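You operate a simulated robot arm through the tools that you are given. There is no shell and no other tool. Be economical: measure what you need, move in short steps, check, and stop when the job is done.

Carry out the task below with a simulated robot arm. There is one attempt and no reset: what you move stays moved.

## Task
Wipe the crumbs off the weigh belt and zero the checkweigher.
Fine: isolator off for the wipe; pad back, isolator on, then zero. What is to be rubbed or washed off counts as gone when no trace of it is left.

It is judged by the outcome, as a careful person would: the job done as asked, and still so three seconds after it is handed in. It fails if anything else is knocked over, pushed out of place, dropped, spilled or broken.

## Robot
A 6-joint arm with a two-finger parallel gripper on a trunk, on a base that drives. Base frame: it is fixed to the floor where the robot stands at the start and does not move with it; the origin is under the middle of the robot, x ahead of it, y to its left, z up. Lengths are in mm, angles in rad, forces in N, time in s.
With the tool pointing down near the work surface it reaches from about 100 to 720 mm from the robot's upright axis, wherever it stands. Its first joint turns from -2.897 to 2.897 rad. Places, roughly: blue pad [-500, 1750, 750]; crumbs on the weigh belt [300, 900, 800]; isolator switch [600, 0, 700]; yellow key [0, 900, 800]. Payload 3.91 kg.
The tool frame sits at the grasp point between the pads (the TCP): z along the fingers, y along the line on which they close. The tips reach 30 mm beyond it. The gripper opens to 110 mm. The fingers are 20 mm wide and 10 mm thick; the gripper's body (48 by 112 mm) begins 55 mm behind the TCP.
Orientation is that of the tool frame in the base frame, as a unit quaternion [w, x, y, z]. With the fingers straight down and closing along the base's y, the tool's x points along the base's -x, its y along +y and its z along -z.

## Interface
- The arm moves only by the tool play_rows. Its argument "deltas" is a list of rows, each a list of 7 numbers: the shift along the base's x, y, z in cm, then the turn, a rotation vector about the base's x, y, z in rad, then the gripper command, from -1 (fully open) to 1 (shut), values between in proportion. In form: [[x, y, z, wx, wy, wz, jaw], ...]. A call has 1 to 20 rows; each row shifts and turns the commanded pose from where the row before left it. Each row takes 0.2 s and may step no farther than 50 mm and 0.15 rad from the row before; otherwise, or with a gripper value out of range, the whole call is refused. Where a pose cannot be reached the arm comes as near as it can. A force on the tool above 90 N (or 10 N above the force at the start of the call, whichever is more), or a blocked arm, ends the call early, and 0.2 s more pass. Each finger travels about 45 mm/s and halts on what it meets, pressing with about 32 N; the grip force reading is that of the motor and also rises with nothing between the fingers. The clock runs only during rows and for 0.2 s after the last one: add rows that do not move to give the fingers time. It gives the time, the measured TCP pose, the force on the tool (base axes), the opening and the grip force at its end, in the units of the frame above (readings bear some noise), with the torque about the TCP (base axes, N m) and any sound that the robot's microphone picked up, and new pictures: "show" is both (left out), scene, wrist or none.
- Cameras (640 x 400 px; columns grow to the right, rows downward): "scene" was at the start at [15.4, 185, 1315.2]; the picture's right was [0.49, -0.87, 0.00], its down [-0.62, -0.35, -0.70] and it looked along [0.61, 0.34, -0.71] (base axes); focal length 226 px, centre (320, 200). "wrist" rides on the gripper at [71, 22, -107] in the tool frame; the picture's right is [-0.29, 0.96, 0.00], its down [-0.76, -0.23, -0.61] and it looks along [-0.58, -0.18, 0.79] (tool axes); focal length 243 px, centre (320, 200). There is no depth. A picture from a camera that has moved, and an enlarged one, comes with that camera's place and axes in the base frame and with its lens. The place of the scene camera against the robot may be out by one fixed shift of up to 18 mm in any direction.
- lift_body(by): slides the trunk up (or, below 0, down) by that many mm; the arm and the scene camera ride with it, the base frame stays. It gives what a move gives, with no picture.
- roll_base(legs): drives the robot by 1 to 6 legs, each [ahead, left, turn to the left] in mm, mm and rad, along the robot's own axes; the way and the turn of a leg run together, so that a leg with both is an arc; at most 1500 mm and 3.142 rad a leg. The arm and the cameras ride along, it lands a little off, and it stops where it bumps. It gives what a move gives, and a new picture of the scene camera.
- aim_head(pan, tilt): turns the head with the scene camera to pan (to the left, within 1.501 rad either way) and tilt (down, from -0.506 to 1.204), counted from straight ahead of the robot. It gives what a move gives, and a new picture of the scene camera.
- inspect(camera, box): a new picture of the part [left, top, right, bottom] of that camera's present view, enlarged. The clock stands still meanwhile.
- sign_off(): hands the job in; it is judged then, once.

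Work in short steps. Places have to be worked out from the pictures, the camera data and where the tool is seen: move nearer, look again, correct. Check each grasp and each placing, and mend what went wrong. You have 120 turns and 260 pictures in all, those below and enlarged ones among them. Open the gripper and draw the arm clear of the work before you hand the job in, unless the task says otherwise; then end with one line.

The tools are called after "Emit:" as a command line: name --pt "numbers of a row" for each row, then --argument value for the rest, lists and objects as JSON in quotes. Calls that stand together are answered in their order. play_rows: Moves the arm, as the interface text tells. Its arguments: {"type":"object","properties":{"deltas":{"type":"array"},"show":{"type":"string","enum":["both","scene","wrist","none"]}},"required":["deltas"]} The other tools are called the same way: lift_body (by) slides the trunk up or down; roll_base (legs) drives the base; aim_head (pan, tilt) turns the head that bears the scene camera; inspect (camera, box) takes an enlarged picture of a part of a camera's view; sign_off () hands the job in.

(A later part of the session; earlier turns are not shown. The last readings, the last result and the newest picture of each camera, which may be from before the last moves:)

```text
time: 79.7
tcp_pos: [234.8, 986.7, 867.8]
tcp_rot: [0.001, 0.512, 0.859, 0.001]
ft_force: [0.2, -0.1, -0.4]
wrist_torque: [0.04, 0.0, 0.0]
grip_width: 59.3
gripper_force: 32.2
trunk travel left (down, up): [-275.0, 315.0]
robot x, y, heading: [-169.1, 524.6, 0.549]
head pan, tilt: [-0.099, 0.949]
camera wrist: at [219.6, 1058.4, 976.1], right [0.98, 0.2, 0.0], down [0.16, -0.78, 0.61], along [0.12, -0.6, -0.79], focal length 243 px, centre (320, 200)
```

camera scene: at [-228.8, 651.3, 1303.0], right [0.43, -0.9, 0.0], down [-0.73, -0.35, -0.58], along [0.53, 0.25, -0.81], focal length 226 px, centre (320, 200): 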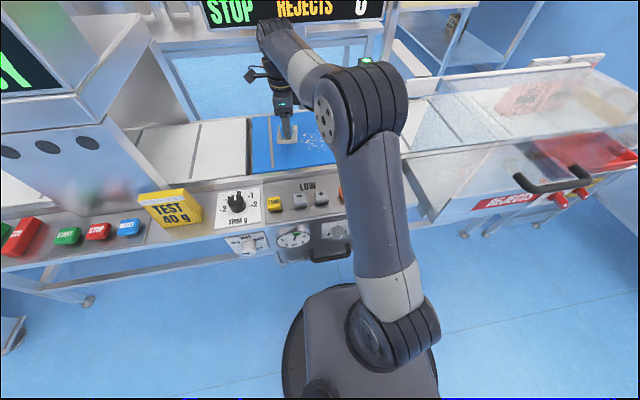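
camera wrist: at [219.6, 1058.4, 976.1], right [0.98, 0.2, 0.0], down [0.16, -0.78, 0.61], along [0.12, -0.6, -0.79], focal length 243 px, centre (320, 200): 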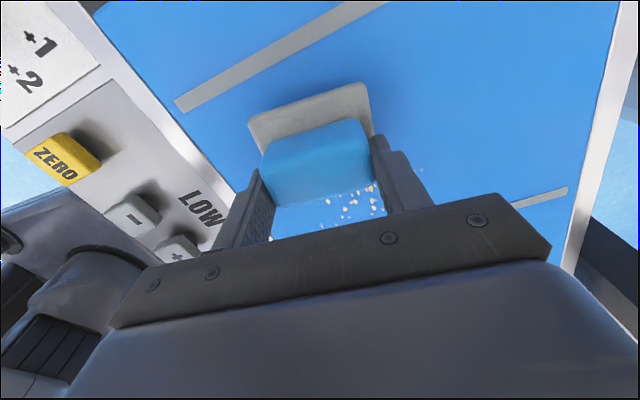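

Emit:
play_rows --pt "0 0 -0.5 0 0 0 1" --pt "0 0 -0.5 0 0 0 1" --pt "0 0 0 0 0 0 1" --show "none"

Emit:
play_rows --pt "0 0 -0.4 0 0 0 1" --pt "0 0 0 0 0 0 1" --show "wrist"

```text
time: 80.5
tcp_pos: [234.9, 986.5, 858.5]
tcp_rot: [0.001, 0.513, 0.858, 0.001]
ft_force: [-1.0, -0.5, -0.5]
wrist_torque: [-0.01, -0.01, 0.04]
grip_width: 59.5
gripper_force: 31.7
trunk travel left (down, up): [-275.0, 315.0]
robot x, y, heading: [-168.5, 526.1, 0.545]
head pan, tilt: [-0.099, 0.949]
```

```text
time: 81.1
tcp_pos: [235.4, 987.0, 854.3]
tcp_rot: [0.001, 0.513, 0.858, 0.0]
ft_force: [0.2, 0.5, -0.3]
wrist_torque: [-0.02, -0.01, 0.03]
grip_width: 59.4
gripper_force: 31.7
trunk travel left (down, up): [-275.0, 315.0]
robot x, y, heading: [-170.5, 527.7, 0.546]
head pan, tilt: [-0.099, 0.949]
camera wrist: at [219.6, 1058.3, 962.2], right [0.98, 0.2, 0.0], down [0.16, -0.78, 0.61], along [0.12, -0.6, -0.79], focal length 243 px, centre (320, 200)
```

wrist: 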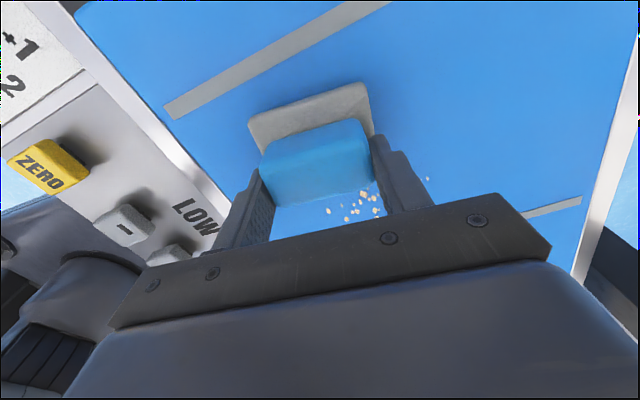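

Still no contact at 854; continue down 4 mm at a time.

Emit:
play_rows --pt "0 0 -0.4 0 0 0 1" --pt "0 0 0 0 0 0 1" --show "none"

Emit:
play_rows --pt "0 0 -0.3 0 0 0 1" --pt "0 0 0 0 0 0 1" --show "none"

Emit:
play_rows --pt "0 0 -0.3 0 0 0 1" --pt "0 0 0 0 0 0 1" --show "wrist"

```text
time: 81.7
tcp_pos: [234.1, 986.5, 850.8]
tcp_rot: [0.0, 0.514, 0.858, 0.001]
ft_force: [0.2, -0.5, 3.3]
wrist_torque: [-0.07, 0.11, 0.04]
grip_width: 59.5
gripper_force: 32.0
trunk travel left (down, up): [-275.0, 315.0]
robot x, y, heading: [-167.2, 526.0, 0.549]
head pan, tilt: [-0.099, 0.949]
```

```text
time: 82.3
tcp_pos: [234.5, 986.6, 851.1]
tcp_rot: [0.001, 0.513, 0.859, 0.004]
ft_force: [1.0, -0.4, 22.7]
wrist_torque: [-0.16, 0.13, 0.1]
grip_width: 59.5
gripper_force: 32.5
trunk travel left (down, up): [-275.0, 315.0]
robot x, y, heading: [-170.5, 528.9, 0.545]
head pan, tilt: [-0.099, 0.949]
```

```text
time: 82.9
tcp_pos: [235.2, 987.2, 845.4]
tcp_rot: [0.0, 0.512, 0.859, 0.002]
ft_force: [1.1, 2.2, 23.4]
wrist_torque: [0.03, 0.1, 0.04]
grip_width: 59.4
gripper_force: 32.1
trunk travel left (down, up): [-275.0, 315.0]
robot x, y, heading: [-164.1, 527.7, 0.545]
head pan, tilt: [-0.099, 0.949]
camera wrist: at [219.3, 1058.1, 953.7], right [0.98, 0.2, 0.0], down [0.15, -0.78, 0.61], along [0.12, -0.59, -0.8], focal length 243 px, centre (320, 200)
```

wrist: 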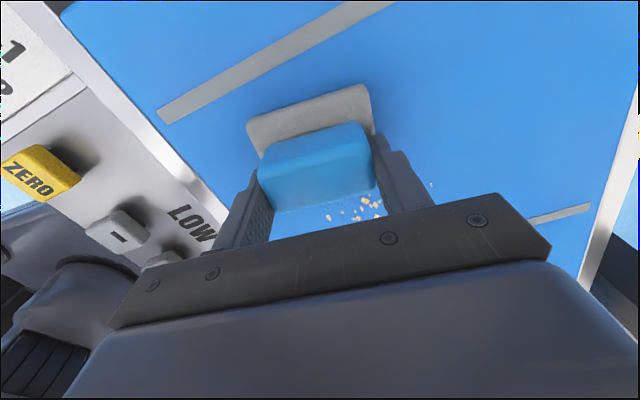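

Contact at ~22 N. Stroke right along the belt 160 mm.

Emit:
play_rows --pt "1.02 -1.72 0 0 0 0 1" --pt "1.02 -1.72 0 0 0 0 1" --pt "1.02 -1.72 0 0 0 0 1" --pt "1.02 -1.72 0 0 0 0 1" --pt "1.02 -1.72 0 0 0 0 1" --pt "1.02 -1.72 0 0 0 0 1" --pt "1.02 -1.72 0 0 0 0 1" --pt "1.02 -1.72 0 0 0 0 1"

```text
time: 84.7
tcp_pos: [317.5, 847.0, 844.5]
tcp_rot: [0.0, 0.514, 0.858, -0.001]
ft_force: [0.2, 0.2, 4.8]
wrist_torque: [0.18, 0.1, -0.02]
grip_width: 59.5
gripper_force: 31.9
trunk travel left (down, up): [-275.0, 315.0]
robot x, y, heading: [-170.4, 530.4, 0.545]
head pan, tilt: [-0.099, 0.949]
camera scene: at [-229.2, 651.1, 1302.8], right [0.43, -0.9, 0.0], down [-0.73, -0.35, -0.58], along [0.53, 0.25, -0.81], focal length 226 px, centre (320, 200)
camera wrist: at [301.4, 920.0, 952.0], right [0.98, 0.2, 0.0], down [0.16, -0.78, 0.61], along [0.12, -0.6, -0.79], focal length 243 px, centre (320, 200)
```

scene: 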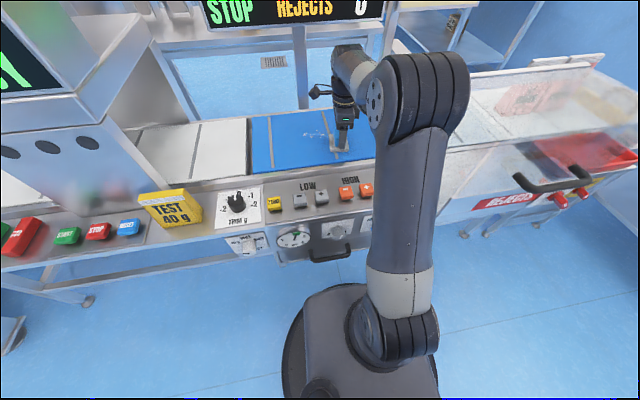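
wrist: 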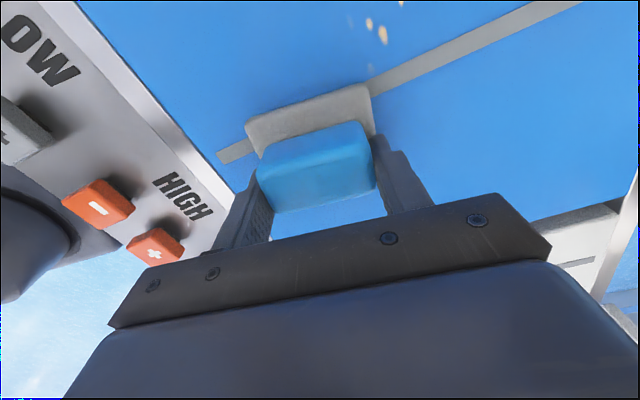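

The wiped strip is clean. Shift 45 mm deeper, press slightly, and stroke back left.

Emit:
play_rows --pt "1.95 1.15 -0.1 0 0 0 1" --pt "1.95 1.15 0 0 0 0 1" --pt "-1.02 1.72 0 0 0 0 1" --pt "-1.02 1.72 0 0 0 0 1" --pt "-1.02 1.72 0 0 0 0 1" --pt "-1.02 1.72 0 0 0 0 1" --pt "-1.02 1.72 0 0 0 0 1" --pt "-1.02 1.72 0 0 0 0 1" --pt "-1.02 1.72 0 0 0 0 1" --pt "-1.02 1.72 0 0 0 0 1" --pt "0 0 0 0 0 0 1"

Emit:
inspect --camera "scene" --box '[220, 60, 420, 200]'

```text
time: 87.1
tcp_pos: [273.9, 1010.4, 844.9]
tcp_rot: [0.001, 0.514, 0.858, 0.001]
ft_force: [3.7, -4.4, 11.9]
wrist_torque: [-0.27, 0.01, 0.01]
grip_width: 59.5
gripper_force: 31.9
trunk travel left (down, up): [-275.0, 315.0]
robot x, y, heading: [-166.2, 527.3, 0.543]
head pan, tilt: [-0.099, 0.949]
camera scene: at [-229.2, 650.2, 1303.1], right [0.43, -0.9, 0.0], down [-0.73, -0.35, -0.58], along [0.53, 0.25, -0.81], focal length 226 px, centre (320, 200)
camera wrist: at [258.4, 1082.2, 952.0], right [0.98, 0.2, 0.0], down [0.16, -0.78, 0.61], along [0.12, -0.59, -0.79], focal length 243 px, centre (320, 200)
```

scene: 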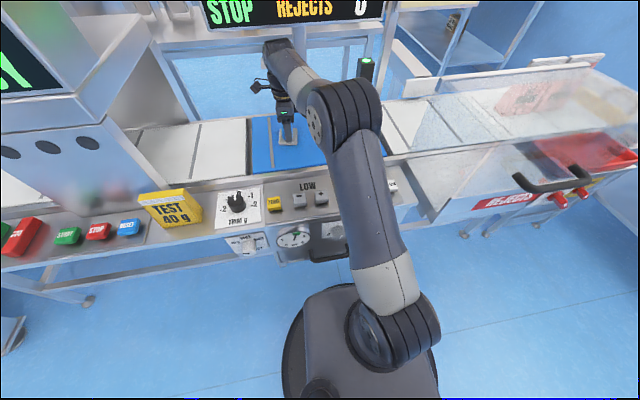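
wrist: 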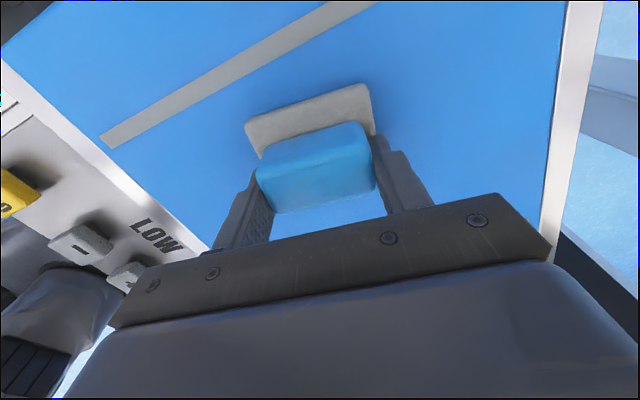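

```text
2.86 times, centred on (320, 130) of scene
camera zoom: at [-229.2, 650.2, 1303.1], right [0.43, -0.9, 0.0], down [-0.73, -0.35, -0.58], along [0.53, 0.25, -0.81], focal length 647 px, centre (320, 400)
```

zoom: 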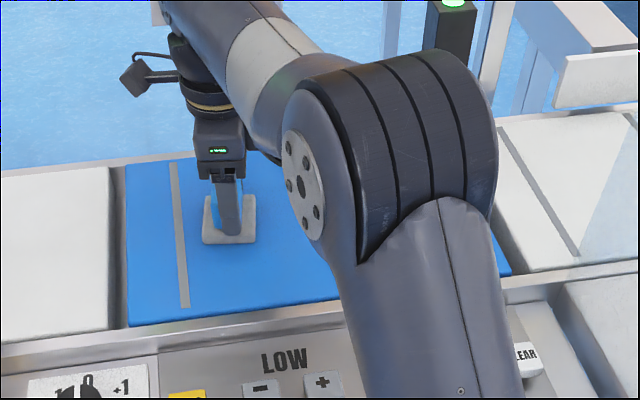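

No crumbs visible so far. Lift and pull back to view the whole belt.

Emit:
play_rows --pt "0 0 4 0 0 0 1" --pt "0 0 4.5 0 0 0 1" --pt "-3.4 -1.5 4 0 0 0 1" --pt "-4.0 -2.5 0 0 0 0 1" --pt "-4.0 -2.5 0 0 0 0 1" --pt "0 0 0 0 0 0 1"

Emit:
inspect --camera "scene" --box '[220, 60, 420, 200]'

Emit:
inspect --camera "wrist" --box '[300, 0, 640, 240]'

```text
refused: row 3 steps farther than a row can; nothing moved
```

```text
2.86 times, centred on (320, 130) of scene
camera zoom: at [-229.2, 650.2, 1303.1], right [0.43, -0.9, 0.0], down [-0.73, -0.35, -0.58], along [0.53, 0.25, -0.81], focal length 647 px, centre (320, 400)
```

zoom: 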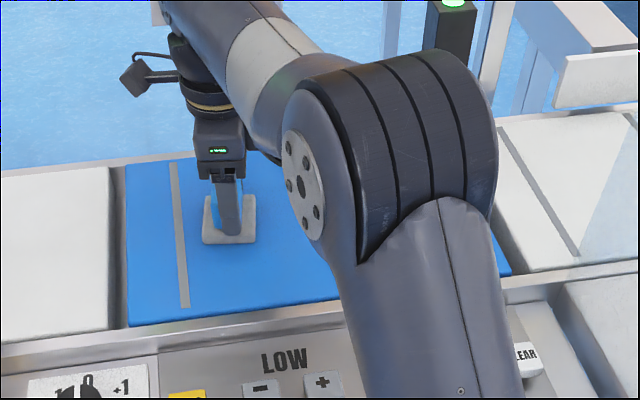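

```text
1.67 times, centred on (470, 120) of wrist
camera zoom: at [258.4, 1082.2, 952.0], right [0.98, 0.2, 0.0], down [0.16, -0.78, 0.61], along [0.12, -0.59, -0.79], focal length 404 px, centre (70, 333)
```

zoom: 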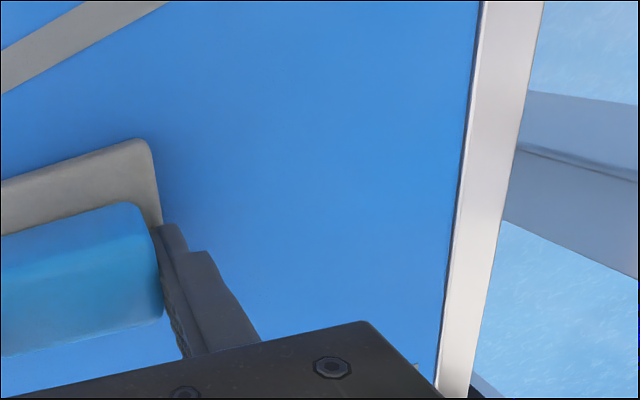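

A row was too long; nothing moved. While still in contact I'll add one middle stroke right, then lift and back off.

Emit:
play_rows --pt "-1.7 -1.0 0 0 0 0 1" --pt "1.02 -1.72 0 0 0 0 1" --pt "1.02 -1.72 0 0 0 0 1" --pt "1.02 -1.72 0 0 0 0 1" --pt "1.02 -1.72 0 0 0 0 1" --pt "1.02 -1.72 0 0 0 0 1" --pt "1.02 -1.72 0 0 0 0 1" --pt "1.02 -1.72 0 0 0 0 1" --pt "1.02 -1.72 0 0 0 0 1" --pt "0 0 4 0 0 0 1" --pt "0 0 4.5 0 0 0 1" --pt "-2.0 -1.2 4 0 0 0 1" --pt "-4.0 -2.4 0 0 0 0 1" --pt "-4.0 -2.4 0 0 0 0 1" --pt "-4.0 -2.4 0 0 0 0 1" --pt "0 0 0 0 0 0 1"

Emit:
inspect --camera "scene" --box '[220, 60, 420, 200]'

Emit:
inspect --camera "wrist" --box '[300, 0, 640, 240]'

```text
time: 90.5
tcp_pos: [197.8, 778.5, 968.9]
tcp_rot: [0.0, 0.513, 0.858, 0.001]
ft_force: [-0.1, 0.6, -0.6]
wrist_torque: [-0.03, -0.04, 0.02]
grip_width: 59.4
gripper_force: 31.4
trunk travel left (down, up): [-275.0, 315.0]
robot x, y, heading: [-165.3, 529.5, 0.545]
head pan, tilt: [-0.099, 0.949]
camera scene: at [-229.0, 651.1, 1303.0], right [0.43, -0.9, 0.0], down [-0.73, -0.35, -0.58], along [0.53, 0.25, -0.81], focal length 226 px, centre (320, 200)
camera wrist: at [182.4, 850.0, 1077.0], right [0.98, 0.2, 0.0], down [0.16, -0.78, 0.61], along [0.12, -0.6, -0.79], focal length 243 px, centre (320, 200)
```

scene: 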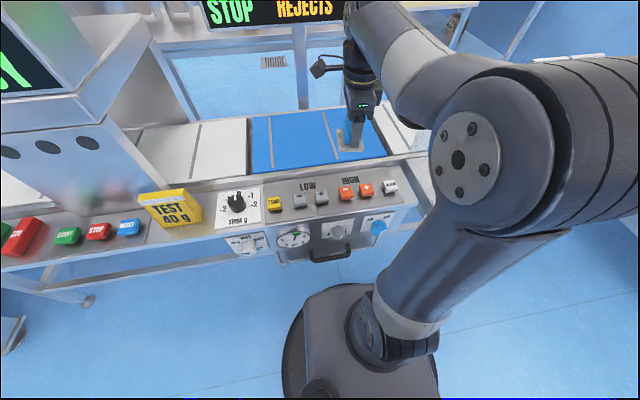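
wrist: 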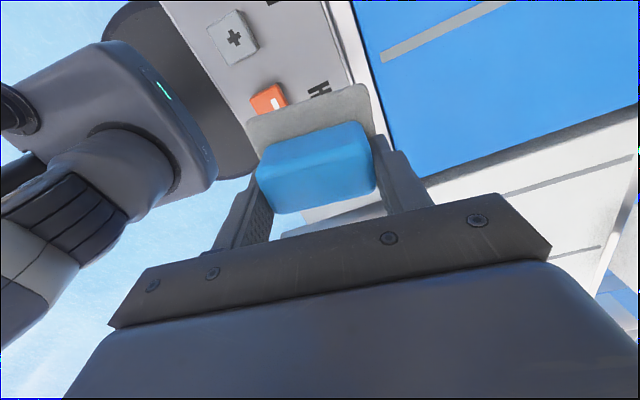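

```text
2.86 times, centred on (320, 130) of scene
camera zoom: at [-229.0, 651.1, 1303.0], right [0.43, -0.9, 0.0], down [-0.73, -0.35, -0.58], along [0.53, 0.25, -0.81], focal length 647 px, centre (320, 400)
```

zoom: 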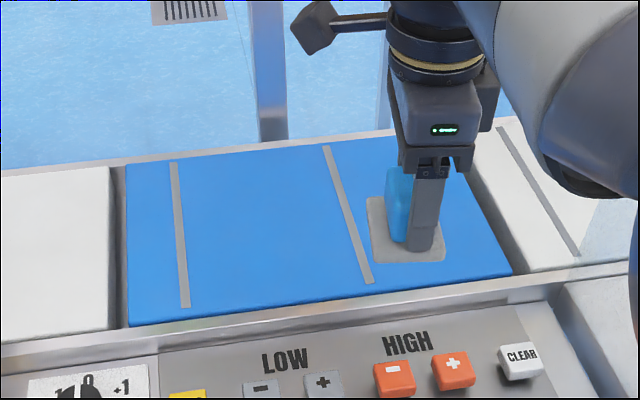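

```text
1.67 times, centred on (470, 120) of wrist
camera zoom: at [182.4, 850.0, 1077.0], right [0.98, 0.2, 0.0], down [0.16, -0.78, 0.61], along [0.12, -0.6, -0.79], focal length 404 px, centre (70, 333)
```

zoom: 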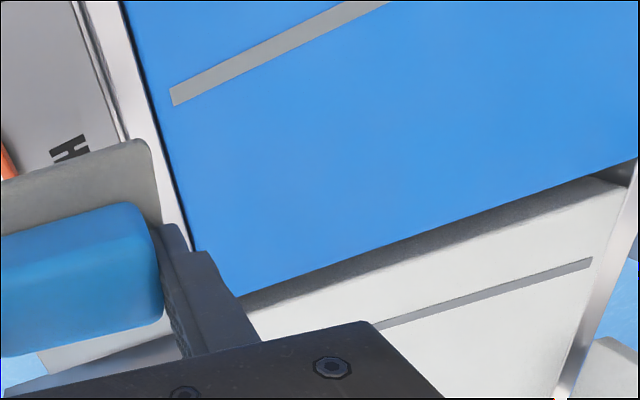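

Belt is clean. Back off and drive left to return the pad.

Emit:
roll_base --legs '[[-290, 0, 0], [0, 1206, 0]]'

Emit:
aim_head --pan 0.4 --tilt 0.7

```text
time: 98.2
tcp_pos: [-666.4, 1656.9, 968.9]
tcp_rot: [0.001, 0.517, 0.856, 0.0]
ft_force: [0.0, -0.1, -2.0]
wrist_torque: [0.03, 0.01, -0.01]
grip_width: 59.6
gripper_force: 31.4
trunk travel left (down, up): [-275.0, 315.0]
robot x, y, heading: [-1036.2, 1408.9, 0.535]
head pan, tilt: [-0.099, 0.949]
camera scene: at [-1095.0, 1533.8, 1303.0], right [0.42, -0.91, 0.0], down [-0.74, -0.34, -0.58], along [0.53, 0.25, -0.81], focal length 226 px, centre (320, 200)
```

scene: 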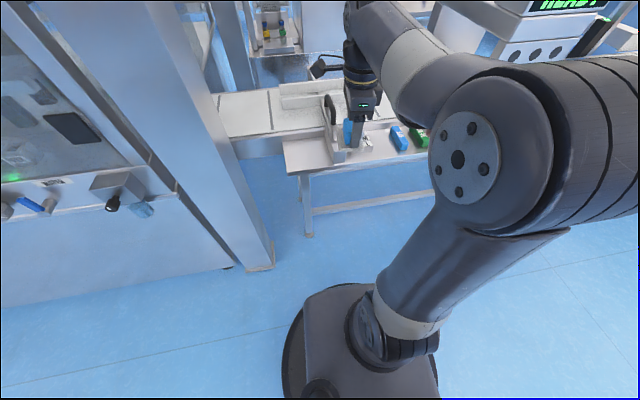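

```text
time: 99.2
tcp_pos: [-666.8, 1656.0, 969.4]
tcp_rot: [0.001, 0.517, 0.856, 0.001]
ft_force: [-0.5, 0.7, -0.4]
wrist_torque: [0.01, 0.01, -0.02]
grip_width: 59.4
gripper_force: 31.8
trunk travel left (down, up): [-275.0, 315.0]
robot x, y, heading: [-1035.5, 1410.8, 0.532]
head pan, tilt: [0.4, 0.7]
camera scene: at [-1110.5, 1571.4, 1322.7], right [0.8, -0.59, 0.0], down [-0.38, -0.52, -0.76], along [0.45, 0.61, -0.64], focal length 226 px, centre (320, 200)
```

scene: 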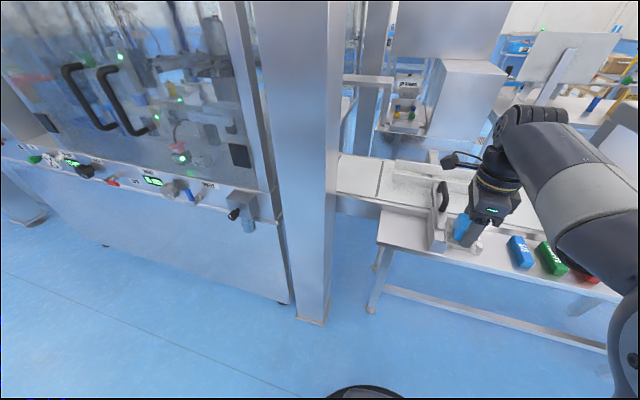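

Raise 40 mm, then drive ahead 118 mm.

Emit:
play_rows --pt "0 0 4 0 0 0 1" --pt "0 0 0 0 0 0 1" --show "none"

Emit:
roll_base --legs '[[118, 0, 0.012]]'

```text
time: 99.8
tcp_pos: [-668.3, 1657.3, 1009.2]
tcp_rot: [0.0, 0.518, 0.856, 0.001]
ft_force: [-0.2, -0.1, -1.3]
wrist_torque: [-0.03, -0.03, -0.04]
grip_width: 59.4
gripper_force: 32.0
trunk travel left (down, up): [-275.0, 315.0]
robot x, y, heading: [-1037.3, 1406.1, 0.535]
head pan, tilt: [0.4, 0.7]
```

```text
time: 101.0
tcp_pos: [-568.1, 1724.0, 1008.7]
tcp_rot: [0.0, 0.511, 0.86, 0.001]
ft_force: [-0.7, -0.8, -0.7]
wrist_torque: [0.0, -0.01, 0.01]
grip_width: 59.7
gripper_force: 32.2
trunk travel left (down, up): [-275.0, 315.0]
robot x, y, heading: [-937.1, 1471.8, 0.55]
head pan, tilt: [0.4, 0.7]
camera scene: at [-1010.9, 1631.7, 1322.8], right [0.81, -0.58, 0.0], down [-0.38, -0.52, -0.77], along [0.45, 0.62, -0.64], focal length 226 px, centre (320, 200)
```

scene: 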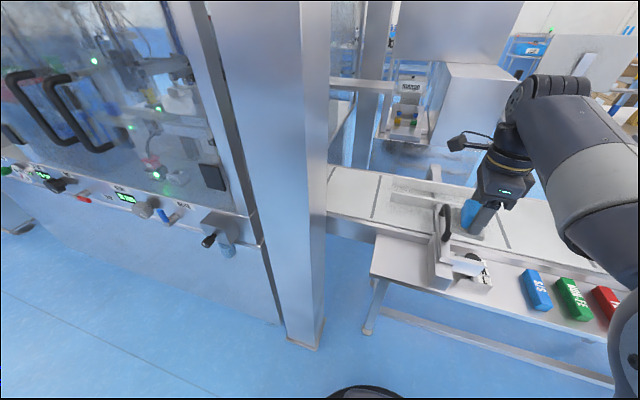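

Base is back in the same place. Move over the pad's spot (-615.7, 1827.5) and descend to 870.

Emit:
play_rows --pt "-1.59 3.45 0 0 0 0 1" --pt "-1.59 3.45 0 0 0 0 1" --pt "-1.58 3.45 0 0 0 0 1" --pt "0 0 -4.6 0 0 0 1" --pt "0 0 -4.6 0 0 0 1" --pt "0 0 -4.6 0 0 0 1" --pt "0 0 0 0 0 0 1"

```text
time: 102.6
tcp_pos: [-614.8, 1826.0, 869.3]
tcp_rot: [0.001, 0.512, 0.859, 0.0]
ft_force: [0.0, 0.5, -1.0]
wrist_torque: [0.0, -0.05, 0.02]
grip_width: 59.4
gripper_force: 32.5
trunk travel left (down, up): [-275.0, 315.0]
robot x, y, heading: [-933.2, 1471.8, 0.548]
head pan, tilt: [0.4, 0.7]
camera scene: at [-1010.8, 1631.8, 1322.8], right [0.81, -0.58, 0.0], down [-0.38, -0.52, -0.76], along [0.45, 0.62, -0.64], focal length 226 px, centre (320, 200)
camera wrist: at [-631.2, 1898.5, 977.5], right [0.98, 0.2, 0.0], down [0.16, -0.78, 0.61], along [0.12, -0.6, -0.79], focal length 243 px, centre (320, 200)
```

scene: 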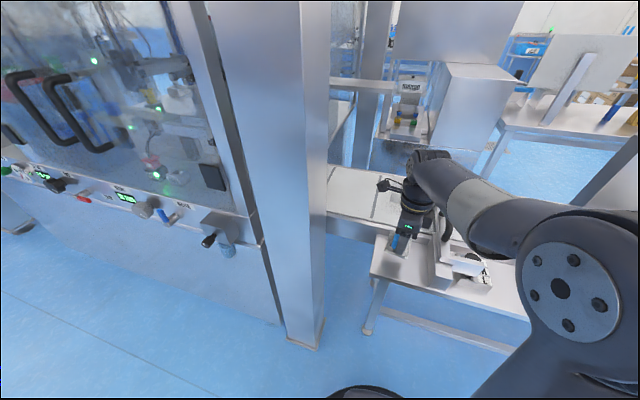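
wrist: 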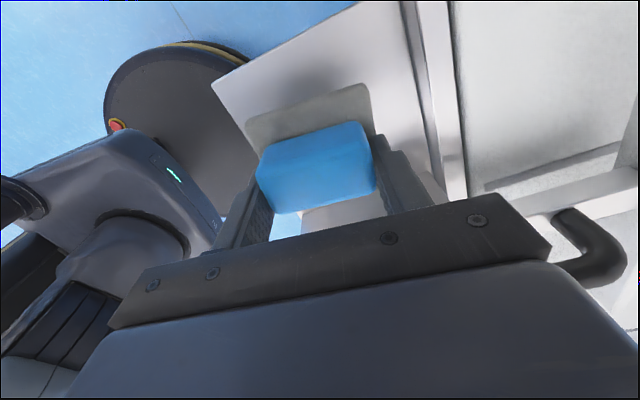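

Position matches. Descend to ~822, then in small steps to contact.

Emit:
play_rows --pt "0 0 -2.4 0 0 0 1" --pt "0 0 -2.2 0 0 0 1" --pt "0 0 0 0 0 0 1" --show "none"

Emit:
play_rows --pt "0 0 -0.4 0 0 0 1" --pt "0 0 0 0 0 0 1" --show "none"

Emit:
play_rows --pt "0 0 -0.2 0 0 0 1" --pt "0 0 0 0 0 0 1" --show "wrist"

```text
time: 103.4
tcp_pos: [-615.4, 1826.2, 823.6]
tcp_rot: [0.0, 0.511, 0.859, 0.001]
ft_force: [-0.3, 0.2, -1.3]
wrist_torque: [-0.01, -0.02, 0.01]
grip_width: 59.3
gripper_force: 31.5
trunk travel left (down, up): [-275.0, 315.0]
robot x, y, heading: [-934.6, 1468.0, 0.547]
head pan, tilt: [0.4, 0.7]
```

```text
time: 104.0
tcp_pos: [-616.0, 1827.1, 820.7]
tcp_rot: [0.0, 0.511, 0.86, 0.0]
ft_force: [-0.1, -0.2, 0.1]
wrist_torque: [-0.01, 0.01, -0.01]
grip_width: 59.5
gripper_force: 31.9
trunk travel left (down, up): [-275.0, 315.0]
robot x, y, heading: [-933.1, 1468.5, 0.546]
head pan, tilt: [0.4, 0.7]
```

```text
time: 104.6
tcp_pos: [-615.4, 1827.3, 818.3]
tcp_rot: [-0.001, 0.511, 0.86, 0.001]
ft_force: [0.8, 0.1, -1.1]
wrist_torque: [0.0, -0.01, 0.01]
grip_width: 59.7
gripper_force: 32.1
trunk travel left (down, up): [-275.0, 315.0]
robot x, y, heading: [-934.1, 1469.1, 0.551]
head pan, tilt: [0.4, 0.7]
camera wrist: at [-631.5, 1899.0, 925.9], right [0.98, 0.2, 0.0], down [0.16, -0.78, 0.61], along [0.12, -0.6, -0.79], focal length 243 px, centre (320, 200)
```

wrist: 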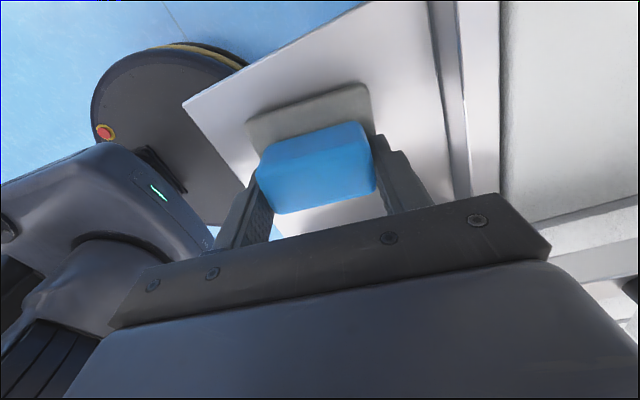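

Emit:
play_rows --pt "0 0 -0.2 0 0 0 1" --pt "0 0 0 0 0 0 1" --show "none"

Emit:
play_rows --pt "0 0 -0.2 0 0 0 1" --pt "0 0 0 0 0 0 1" --show "none"

```text
time: 105.2
tcp_pos: [-616.1, 1827.8, 817.2]
tcp_rot: [0.0, 0.511, 0.859, 0.001]
ft_force: [0.0, -0.3, -0.7]
wrist_torque: [-0.01, 0.03, 0.0]
grip_width: 59.6
gripper_force: 31.8
trunk travel left (down, up): [-275.0, 315.0]
robot x, y, heading: [-934.5, 1471.5, 0.547]
head pan, tilt: [0.4, 0.7]
```

```text
time: 105.8
tcp_pos: [-616.0, 1826.5, 814.1]
tcp_rot: [0.0, 0.511, 0.859, 0.0]
ft_force: [-1.1, 0.1, 0.3]
wrist_torque: [0.01, 0.02, 0.01]
grip_width: 59.4
gripper_force: 31.7
trunk travel left (down, up): [-275.0, 315.0]
robot x, y, heading: [-934.6, 1469.0, 0.55]
head pan, tilt: [0.4, 0.7]
```

Emit:
play_rows --pt "0 0 -0.15 0 0 0 1" --pt "0 0 0 0 0 0 1" --show "none"

Emit:
play_rows --pt "0 0 -0.15 0 0 0 1" --pt "0 0 0 0 0 0 1" --show "none"

```text
time: 106.4
tcp_pos: [-616.2, 1826.6, 815.1]
tcp_rot: [0.001, 0.511, 0.86, 0.001]
ft_force: [1.5, -0.5, 9.1]
wrist_torque: [-0.21, 0.26, 0.02]
grip_width: 59.5
gripper_force: 32.2
trunk travel left (down, up): [-275.0, 315.0]
robot x, y, heading: [-932.2, 1474.3, 0.55]
head pan, tilt: [0.4, 0.7]
```

```text
time: 107.0
tcp_pos: [-616.1, 1826.8, 814.2]
tcp_rot: [0.001, 0.511, 0.859, 0.003]
ft_force: [1.9, 0.7, 25.5]
wrist_torque: [-0.37, 0.31, 0.05]
grip_width: 59.3
gripper_force: 32.3
trunk travel left (down, up): [-275.0, 315.0]
robot x, y, heading: [-936.8, 1474.7, 0.546]
head pan, tilt: [0.4, 0.7]
```

The pad is down on the bench. Ease off 2 mm, open, and rise.

Emit:
play_rows --pt "0 0 0.2 0 0 0 1" --pt "0 0 0 0 0 0 0.3" --pt "0 0 0 0 0 0 -0.3" --pt "0 0 0 0 0 0 -1" --pt "0 0 0 0 0 0 -1" --pt "0 0 0 0 0 0 -1" --pt "0 0 3 0 0 0 -1" --pt "0 0 4.5 0 0 0 -1" --pt "0 0 4.5 0 0 0 -1" --pt "0 0 4.5 0 0 0 -1"

Emit:
inspect --camera "scene" --box '[340, 180, 500, 300]'

```text
time: 109.2
tcp_pos: [-615.8, 1828.5, 979.9]
tcp_rot: [0.001, 0.511, 0.859, -0.001]
ft_force: [1.2, 0.7, -0.2]
wrist_torque: [0.0, 0.01, -0.01]
grip_width: 109.9
gripper_force: 0.0
trunk travel left (down, up): [-275.0, 315.0]
robot x, y, heading: [-935.2, 1469.6, 0.55]
head pan, tilt: [0.4, 0.7]
camera scene: at [-1010.8, 1631.8, 1322.7], right [0.81, -0.58, 0.0], down [-0.38, -0.52, -0.76], along [0.45, 0.62, -0.64], focal length 226 px, centre (320, 200)
camera wrist: at [-631.7, 1900.0, 1086.7], right [0.98, 0.2, 0.0], down [0.16, -0.78, 0.61], along [0.12, -0.6, -0.79], focal length 243 px, centre (320, 200)
```

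scene: 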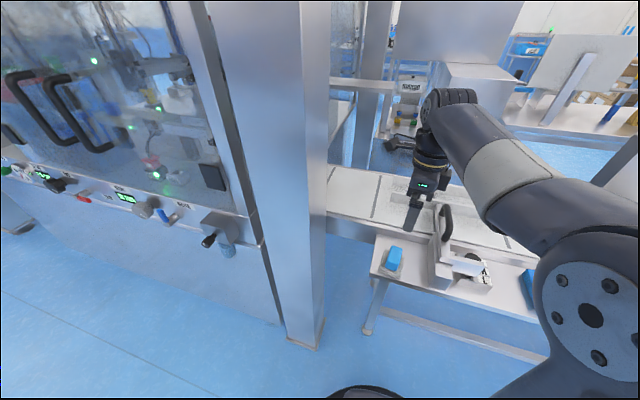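
wrist: 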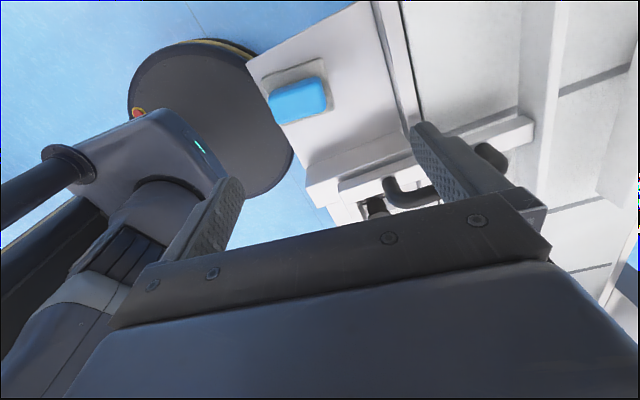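

```text
3.33 times, centred on (420, 240) of scene
camera zoom: at [-1010.8, 1631.8, 1322.7], right [0.81, -0.58, 0.0], down [-0.38, -0.52, -0.76], along [0.45, 0.62, -0.64], focal length 754 px, centre (-13, 67)
```

zoom: 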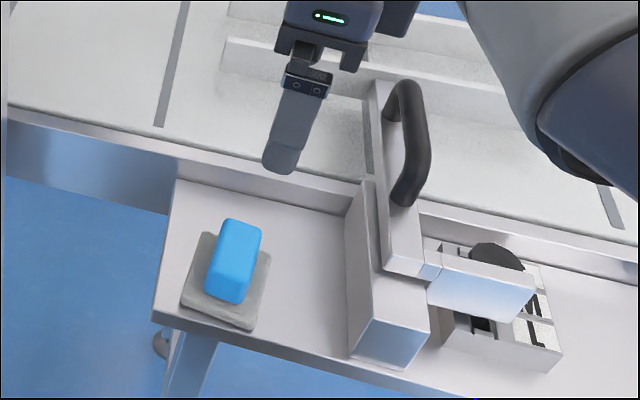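

The pad got dragged about 25 mm toward the front as the fingers opened. I'll re-grip it and set it back, releasing with only a small opening. First a precise look.

Emit:
play_rows --pt "-2.3 -1.0 -4.5 0 0 0 -1" --pt "0 0 -4.5 0 0 0 -1" --pt "0 0 0 0 0 0 -1" --show "none"

Emit:
inspect --camera "wrist" --box '[160, 20, 480, 220]'

```text
refused: row 1 steps farther than a row can; nothing moved
```

```text
2.00 times, centred on (320, 120) of wrist
camera zoom: at [-631.7, 1900.0, 1086.7], right [0.98, 0.2, 0.0], down [0.16, -0.78, 0.61], along [0.12, -0.6, -0.79], focal length 485 px, centre (320, 360)
```

zoom: 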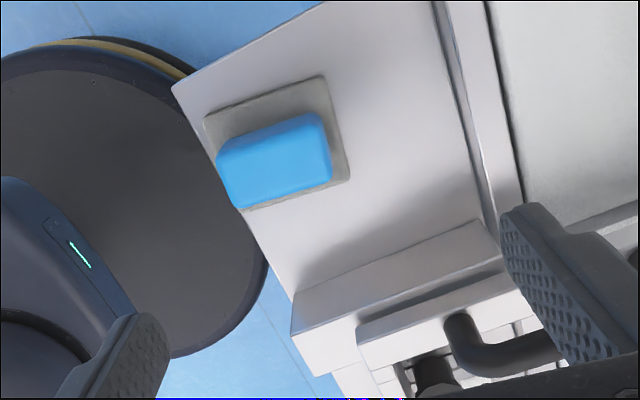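

Emit:
play_rows --pt "-2.4 -1.0 -4.0 0 0 0 -1" --pt "0 0 -4.0 0 0 0 -1" --pt "0 0 -2.0 0 0 0 -1" --pt "0 0 0 0 0 0 -1" --show "none"

Emit:
inspect --camera "wrist" --box '[160, 20, 480, 220]'

```text
time: 110.2
tcp_pos: [-640.3, 1818.5, 878.3]
tcp_rot: [0.001, 0.511, 0.86, 0.001]
ft_force: [-0.5, -0.1, 0.5]
wrist_torque: [-0.02, 0.0, -0.01]
grip_width: 109.8
gripper_force: 0.3
trunk travel left (down, up): [-275.0, 315.0]
robot x, y, heading: [-932.0, 1469.0, 0.549]
head pan, tilt: [0.4, 0.7]
```

```text
2.00 times, centred on (320, 120) of wrist
camera zoom: at [-655.8, 1889.7, 986.2], right [0.98, 0.2, 0.0], down [0.16, -0.78, 0.61], along [0.12, -0.6, -0.79], focal length 485 px, centre (320, 360)
```

zoom: 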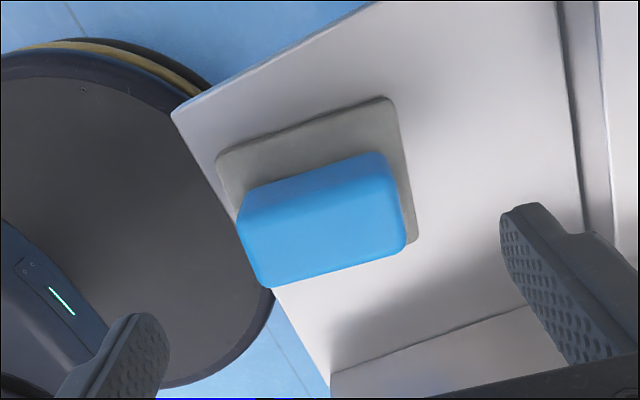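

Pad is well centred under the gripper, slightly rotated versus the original. Descend, grip, lift 20 mm.

Emit:
play_rows --pt "0 0 -3.2 0 0 0 -1" --pt "0 0 -2.8 0 0 0 -1" --pt "0 0 0 0 0 0 -0.4" --pt "0 0 0 0 0 0 0.2" --pt "0 0 0 0 0 0 0.7" --pt "0 0 0 0 0 0 1" --pt "0 0 0 0 0 0 1" --pt "0 0 2 0 0 0 1" --pt "0 0 0 0 0 0 1" --show "wrist"

```text
time: 112.2
tcp_pos: [-639.9, 1817.7, 839.4]
tcp_rot: [0.0, 0.511, 0.86, 0.0]
ft_force: [-0.3, -0.2, -0.3]
wrist_torque: [0.03, -0.03, 0.02]
grip_width: 59.5
gripper_force: 31.3
trunk travel left (down, up): [-275.0, 315.0]
robot x, y, heading: [-930.4, 1469.2, 0.548]
head pan, tilt: [0.4, 0.7]
camera wrist: at [-656.0, 1889.2, 947.1], right [0.98, 0.2, 0.0], down [0.16, -0.78, 0.61], along [0.12, -0.6, -0.79], focal length 243 px, centre (320, 200)
```

wrist: 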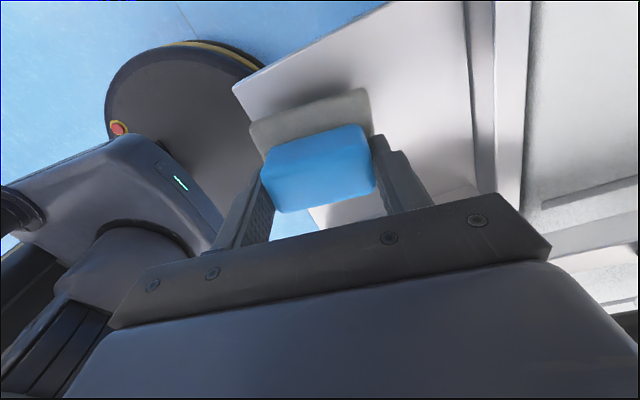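

Held. Shift to the original spot with a small turn and lower until contact.

Emit:
play_rows --pt "2.2 1.35 0 0 0 0.07 1" --pt "0 0 -1.7 0 0 0 1" --pt "0 0 0 0 0 0 1" --show "none"

Emit:
play_rows --pt "0 0 -0.2 0 0 0 1" --pt "0 0 0 0 0 0 1" --show "none"

Emit:
play_rows --pt "0 0 -0.15 0 0 0 1" --pt "0 0 0 0 0 0 1" --show "none"

```text
time: 113.0
tcp_pos: [-618.1, 1831.0, 821.8]
tcp_rot: [0.0, 0.482, 0.876, 0.001]
ft_force: [-0.3, 0.7, -1.0]
wrist_torque: [-0.01, 0.02, 0.0]
grip_width: 59.4
gripper_force: 31.7
trunk travel left (down, up): [-275.0, 315.0]
robot x, y, heading: [-933.1, 1471.9, 0.549]
head pan, tilt: [0.4, 0.7]
```

```text
time: 113.6
tcp_pos: [-617.1, 1829.8, 821.0]
tcp_rot: [0.001, 0.481, 0.877, 0.001]
ft_force: [-0.2, 0.7, -0.7]
wrist_torque: [-0.01, -0.01, 0.02]
grip_width: 59.7
gripper_force: 32.8
trunk travel left (down, up): [-275.0, 315.0]
robot x, y, heading: [-934.9, 1471.9, 0.552]
head pan, tilt: [0.4, 0.7]
```

```text
time: 114.2
tcp_pos: [-617.9, 1831.2, 818.7]
tcp_rot: [0.001, 0.481, 0.877, 0.0]
ft_force: [0.3, 0.8, 4.9]
wrist_torque: [-0.15, 0.18, -0.03]
grip_width: 59.4
gripper_force: 31.9
trunk travel left (down, up): [-275.0, 315.0]
robot x, y, heading: [-933.0, 1473.2, 0.549]
head pan, tilt: [0.4, 0.7]
```

Light contact. Press 1 mm and open only to 66 mm, then rise.

Emit:
play_rows --pt "0 0 -0.05 0 0 0 1" --pt "0 0 0 0 0 0 -0.2" --pt "0 0 0 0 0 0 -0.2" --pt "0 0 0 0 0 0 -0.2" --show "wrist"

Emit:
inspect --camera "wrist" --box '[200, 70, 440, 250]'

```text
time: 115.2
tcp_pos: [-618.4, 1830.7, 818.7]
tcp_rot: [0.001, 0.481, 0.877, 0.0]
ft_force: [-0.1, -0.6, 0.2]
wrist_torque: [0.02, 0.03, 0.0]
grip_width: 65.8
gripper_force: 0.1
trunk travel left (down, up): [-275.0, 315.0]
robot x, y, heading: [-935.8, 1470.7, 0.549]
head pan, tilt: [0.4, 0.7]
camera wrist: at [-638.6, 1901.4, 925.9], right [0.96, 0.27, 0.0], down [0.21, -0.76, 0.61], along [0.16, -0.59, -0.79], focal length 243 px, centre (320, 200)
```

wrist: 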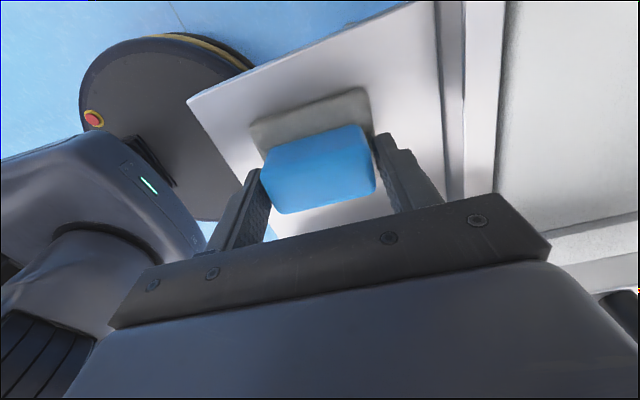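

```text
2.22 times, centred on (320, 160) of wrist
camera zoom: at [-638.6, 1901.4, 925.9], right [0.96, 0.27, 0.0], down [0.21, -0.76, 0.61], along [0.16, -0.59, -0.79], focal length 539 px, centre (320, 289)
```

zoom: 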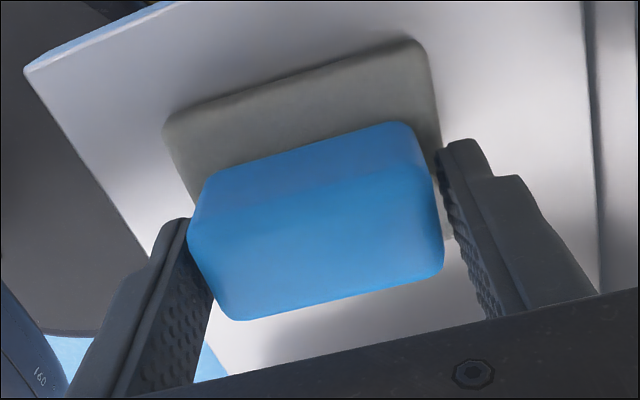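

Released with a small gap. Rise straight up and check.

Emit:
play_rows --pt "0 0 2 0 0 0 -0.2" --pt "0 0 4.5 0 0 0 -0.2" --pt "0 0 4.5 0 0 0 -0.2" --pt "0 0 4.5 0 0 0 -0.2" --pt "0 0 0 0 0 0 -0.2" --show "none"

Emit:
inspect --camera "scene" --box '[340, 180, 500, 300]'

```text
time: 116.4
tcp_pos: [-617.3, 1831.8, 972.6]
tcp_rot: [0.001, 0.48, 0.877, 0.001]
ft_force: [0.0, 0.2, -0.5]
wrist_torque: [-0.01, 0.0, 0.01]
grip_width: 66.2
gripper_force: 0.0
trunk travel left (down, up): [-275.0, 315.0]
robot x, y, heading: [-935.9, 1470.3, 0.546]
head pan, tilt: [0.4, 0.7]
```

```text
3.33 times, centred on (420, 240) of scene
camera zoom: at [-1010.9, 1631.7, 1322.8], right [0.81, -0.58, 0.0], down [-0.38, -0.52, -0.76], along [0.45, 0.62, -0.64], focal length 754 px, centre (-13, 67)
```

zoom: 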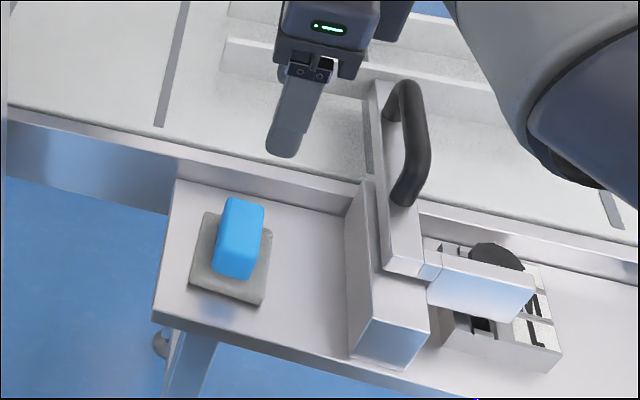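

Pad is back in its place. Back off and drive right along the bench to the isolator.

Emit:
roll_base --legs '[[-200, 0, 0], [0, -1300, 0], [0, -600, 0]]'

Emit:
aim_head --pan -0.5 --tilt 0.7

```text
time: 127.1
tcp_pos: [196.2, 110.2, 972.5]
tcp_rot: [0.001, 0.484, 0.875, 0.001]
ft_force: [0.3, 0.3, -0.9]
wrist_torque: [0.02, -0.03, -0.02]
grip_width: 66.2
gripper_force: 0.0
trunk travel left (down, up): [-275.0, 315.0]
robot x, y, heading: [-124.5, -247.6, 0.536]
head pan, tilt: [0.4, 0.7]
camera scene: at [-199.6, -87.0, 1322.7], right [0.81, -0.59, 0.0], down [-0.38, -0.52, -0.76], along [0.45, 0.62, -0.64], focal length 226 px, centre (320, 200)
```

scene: 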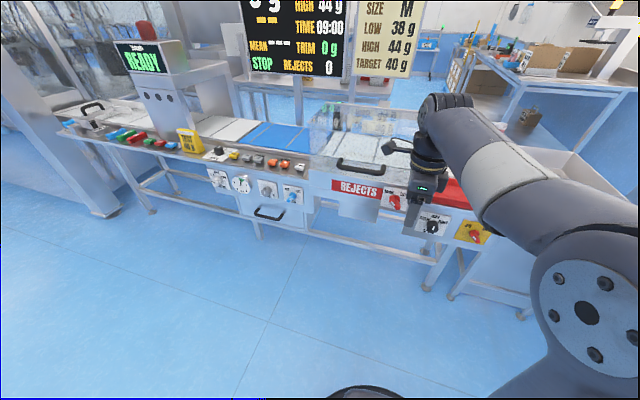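

```text
time: 128.3
tcp_pos: [195.8, 109.5, 971.5]
tcp_rot: [0.001, 0.484, 0.875, 0.001]
ft_force: [0.1, 0.2, -1.3]
wrist_torque: [-0.01, 0.01, 0.02]
grip_width: 66.2
gripper_force: 0.0
trunk travel left (down, up): [-275.0, 315.0]
robot x, y, heading: [-121.3, -250.2, 0.543]
head pan, tilt: [-0.499, 0.7]
camera scene: at [-164.7, -152.1, 1322.8], right [0.04, -1.0, 0.0], down [-0.64, -0.03, -0.76], along [0.76, 0.03, -0.64], focal length 226 px, centre (320, 200)
```

scene: 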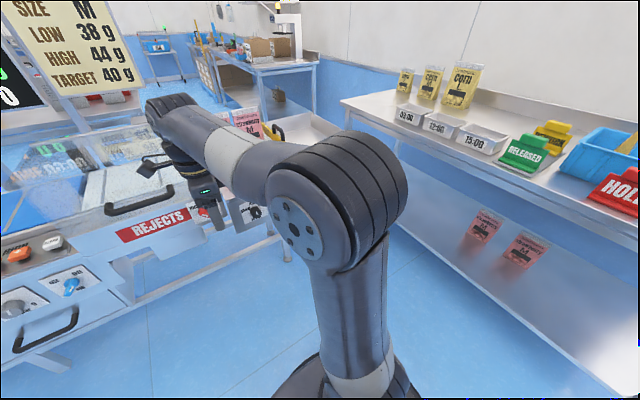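

Reconfigure the arm to the horizontal grip pose (across the bar at OFF) while well clear of the panel.

Emit:
play_rows --pt "0.68 -1.8 -0.78 0.0928 -0.0676 -0.0453 -0.2" --pt "0.68 -1.8 -0.78 0.0928 -0.0676 -0.0453 -0.2" --pt "0.68 -1.8 -0.78 0.0928 -0.0676 -0.0453 -0.2" --pt "0.68 -1.8 -0.78 0.0928 -0.0676 -0.0453 -0.2" --pt "0.68 -1.8 -0.78 0.0928 -0.0676 -0.0453 -0.2" --pt "0.68 -1.8 -0.78 0.0928 -0.0676 -0.0453 -0.2" --pt "0.68 -1.8 -0.78 0.0928 -0.0676 -0.0453 -0.2" --pt "0.68 -1.8 -0.78 0.0928 -0.0676 -0.0453 -0.2" --pt "0.68 -1.8 -0.78 0.0928 -0.0676 -0.0453 -0.2" --pt "0.68 -1.8 -0.78 0.0928 -0.0676 -0.0453 -0.2" --pt "0.68 -1.8 -0.78 0.0928 -0.0676 -0.0453 -0.2" --pt "0.68 -1.8 -0.78 0.0928 -0.0676 -0.0453 -0.2" --pt "0.68 -1.8 -0.78 0.0928 -0.0676 -0.0453 -0.2" --pt "0.68 -1.8 -0.78 0.0928 -0.0676 -0.0453 -0.2"

```text
time: 131.3
tcp_pos: [291.3, -143.5, 863.2]
tcp_rot: [0.089, 0.559, 0.431, 0.703]
ft_force: [0.0, 0.4, 0.1]
wrist_torque: [0.02, 0.0, 0.01]
grip_width: 65.8
gripper_force: 0.1
trunk travel left (down, up): [-275.0, 315.0]
robot x, y, heading: [-122.9, -249.4, 0.541]
head pan, tilt: [-0.499, 0.7]
camera scene: at [-165.2, -152.1, 1322.8], right [0.04, -1.0, 0.0], down [-0.64, -0.03, -0.77], along [0.76, 0.03, -0.64], focal length 226 px, centre (320, 200)
camera wrist: at [179.9, -168.4, 928.8], right [0.45, -0.76, 0.47], down [-0.33, -0.63, -0.7], along [0.83, 0.16, -0.53], focal length 243 px, centre (320, 200)
```

scene: 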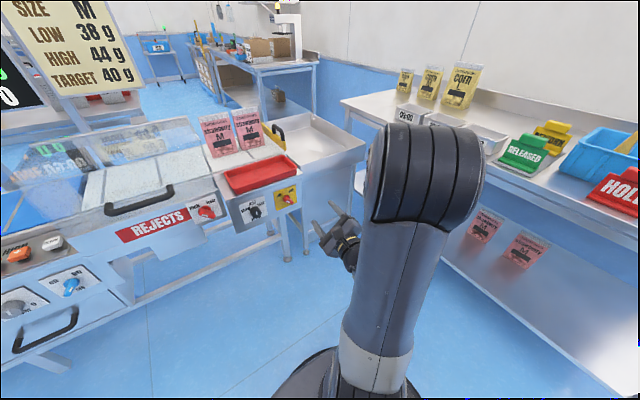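
wrist: 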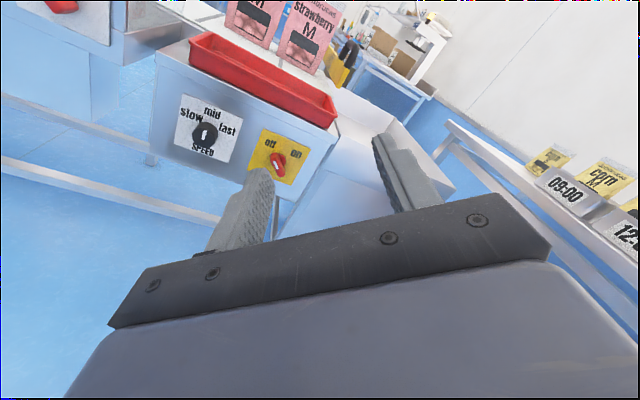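

Good. Lower the trunk 200 and drive ahead 215 mm.

Emit:
lift_body --by -200

Emit:
roll_base --legs '[[215, -10, 0]]'

Emit:
inspect --camera "wrist" --box '[160, 20, 480, 220]'

```text
time: 133.4
tcp_pos: [291.0, -141.8, 662.9]
tcp_rot: [0.087, 0.559, 0.432, 0.702]
ft_force: [0.7, -0.4, 0.0]
wrist_torque: [0.01, 0.0, 0.0]
grip_width: 65.8
gripper_force: 0.0
trunk travel left (down, up): [-75.0, 515.0]
robot x, y, heading: [-126.3, -249.1, 0.542]
head pan, tilt: [-0.499, 0.7]
```

```text
time: 135.1
tcp_pos: [479.8, -40.1, 662.3]
tcp_rot: [0.088, 0.559, 0.432, 0.702]
ft_force: [0.8, 0.2, 0.6]
wrist_torque: [0.0, 0.01, 0.01]
grip_width: 66.2
gripper_force: 0.1
trunk travel left (down, up): [-75.0, 515.0]
robot x, y, heading: [64.5, -146.7, 0.54]
head pan, tilt: [-0.499, 0.7]
camera scene: at [24.4, -49.9, 1122.8], right [0.04, -1.0, 0.0], down [-0.64, -0.03, -0.76], along [0.76, 0.03, -0.64], focal length 226 px, centre (320, 200)
```

scene: 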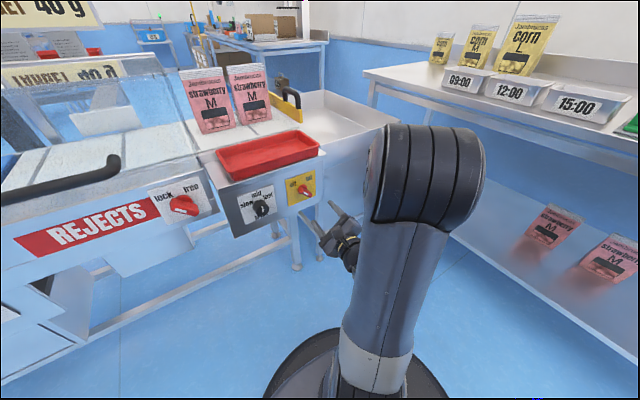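

```text
2.00 times, centred on (320, 120) of wrist
camera zoom: at [369.4, -65.6, 728.9], right [0.45, -0.76, 0.47], down [-0.33, -0.63, -0.7], along [0.83, 0.16, -0.54], focal length 485 px, centre (320, 360)
```

zoom: 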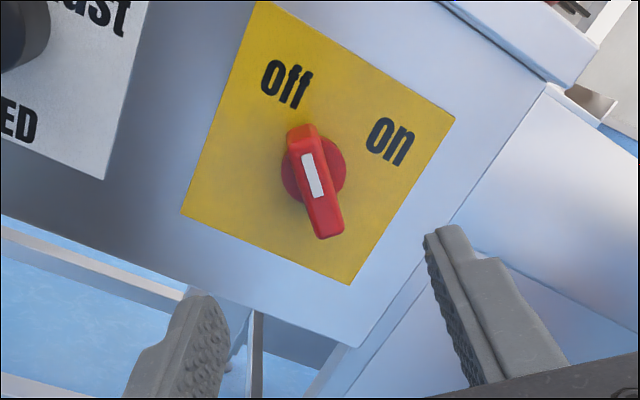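

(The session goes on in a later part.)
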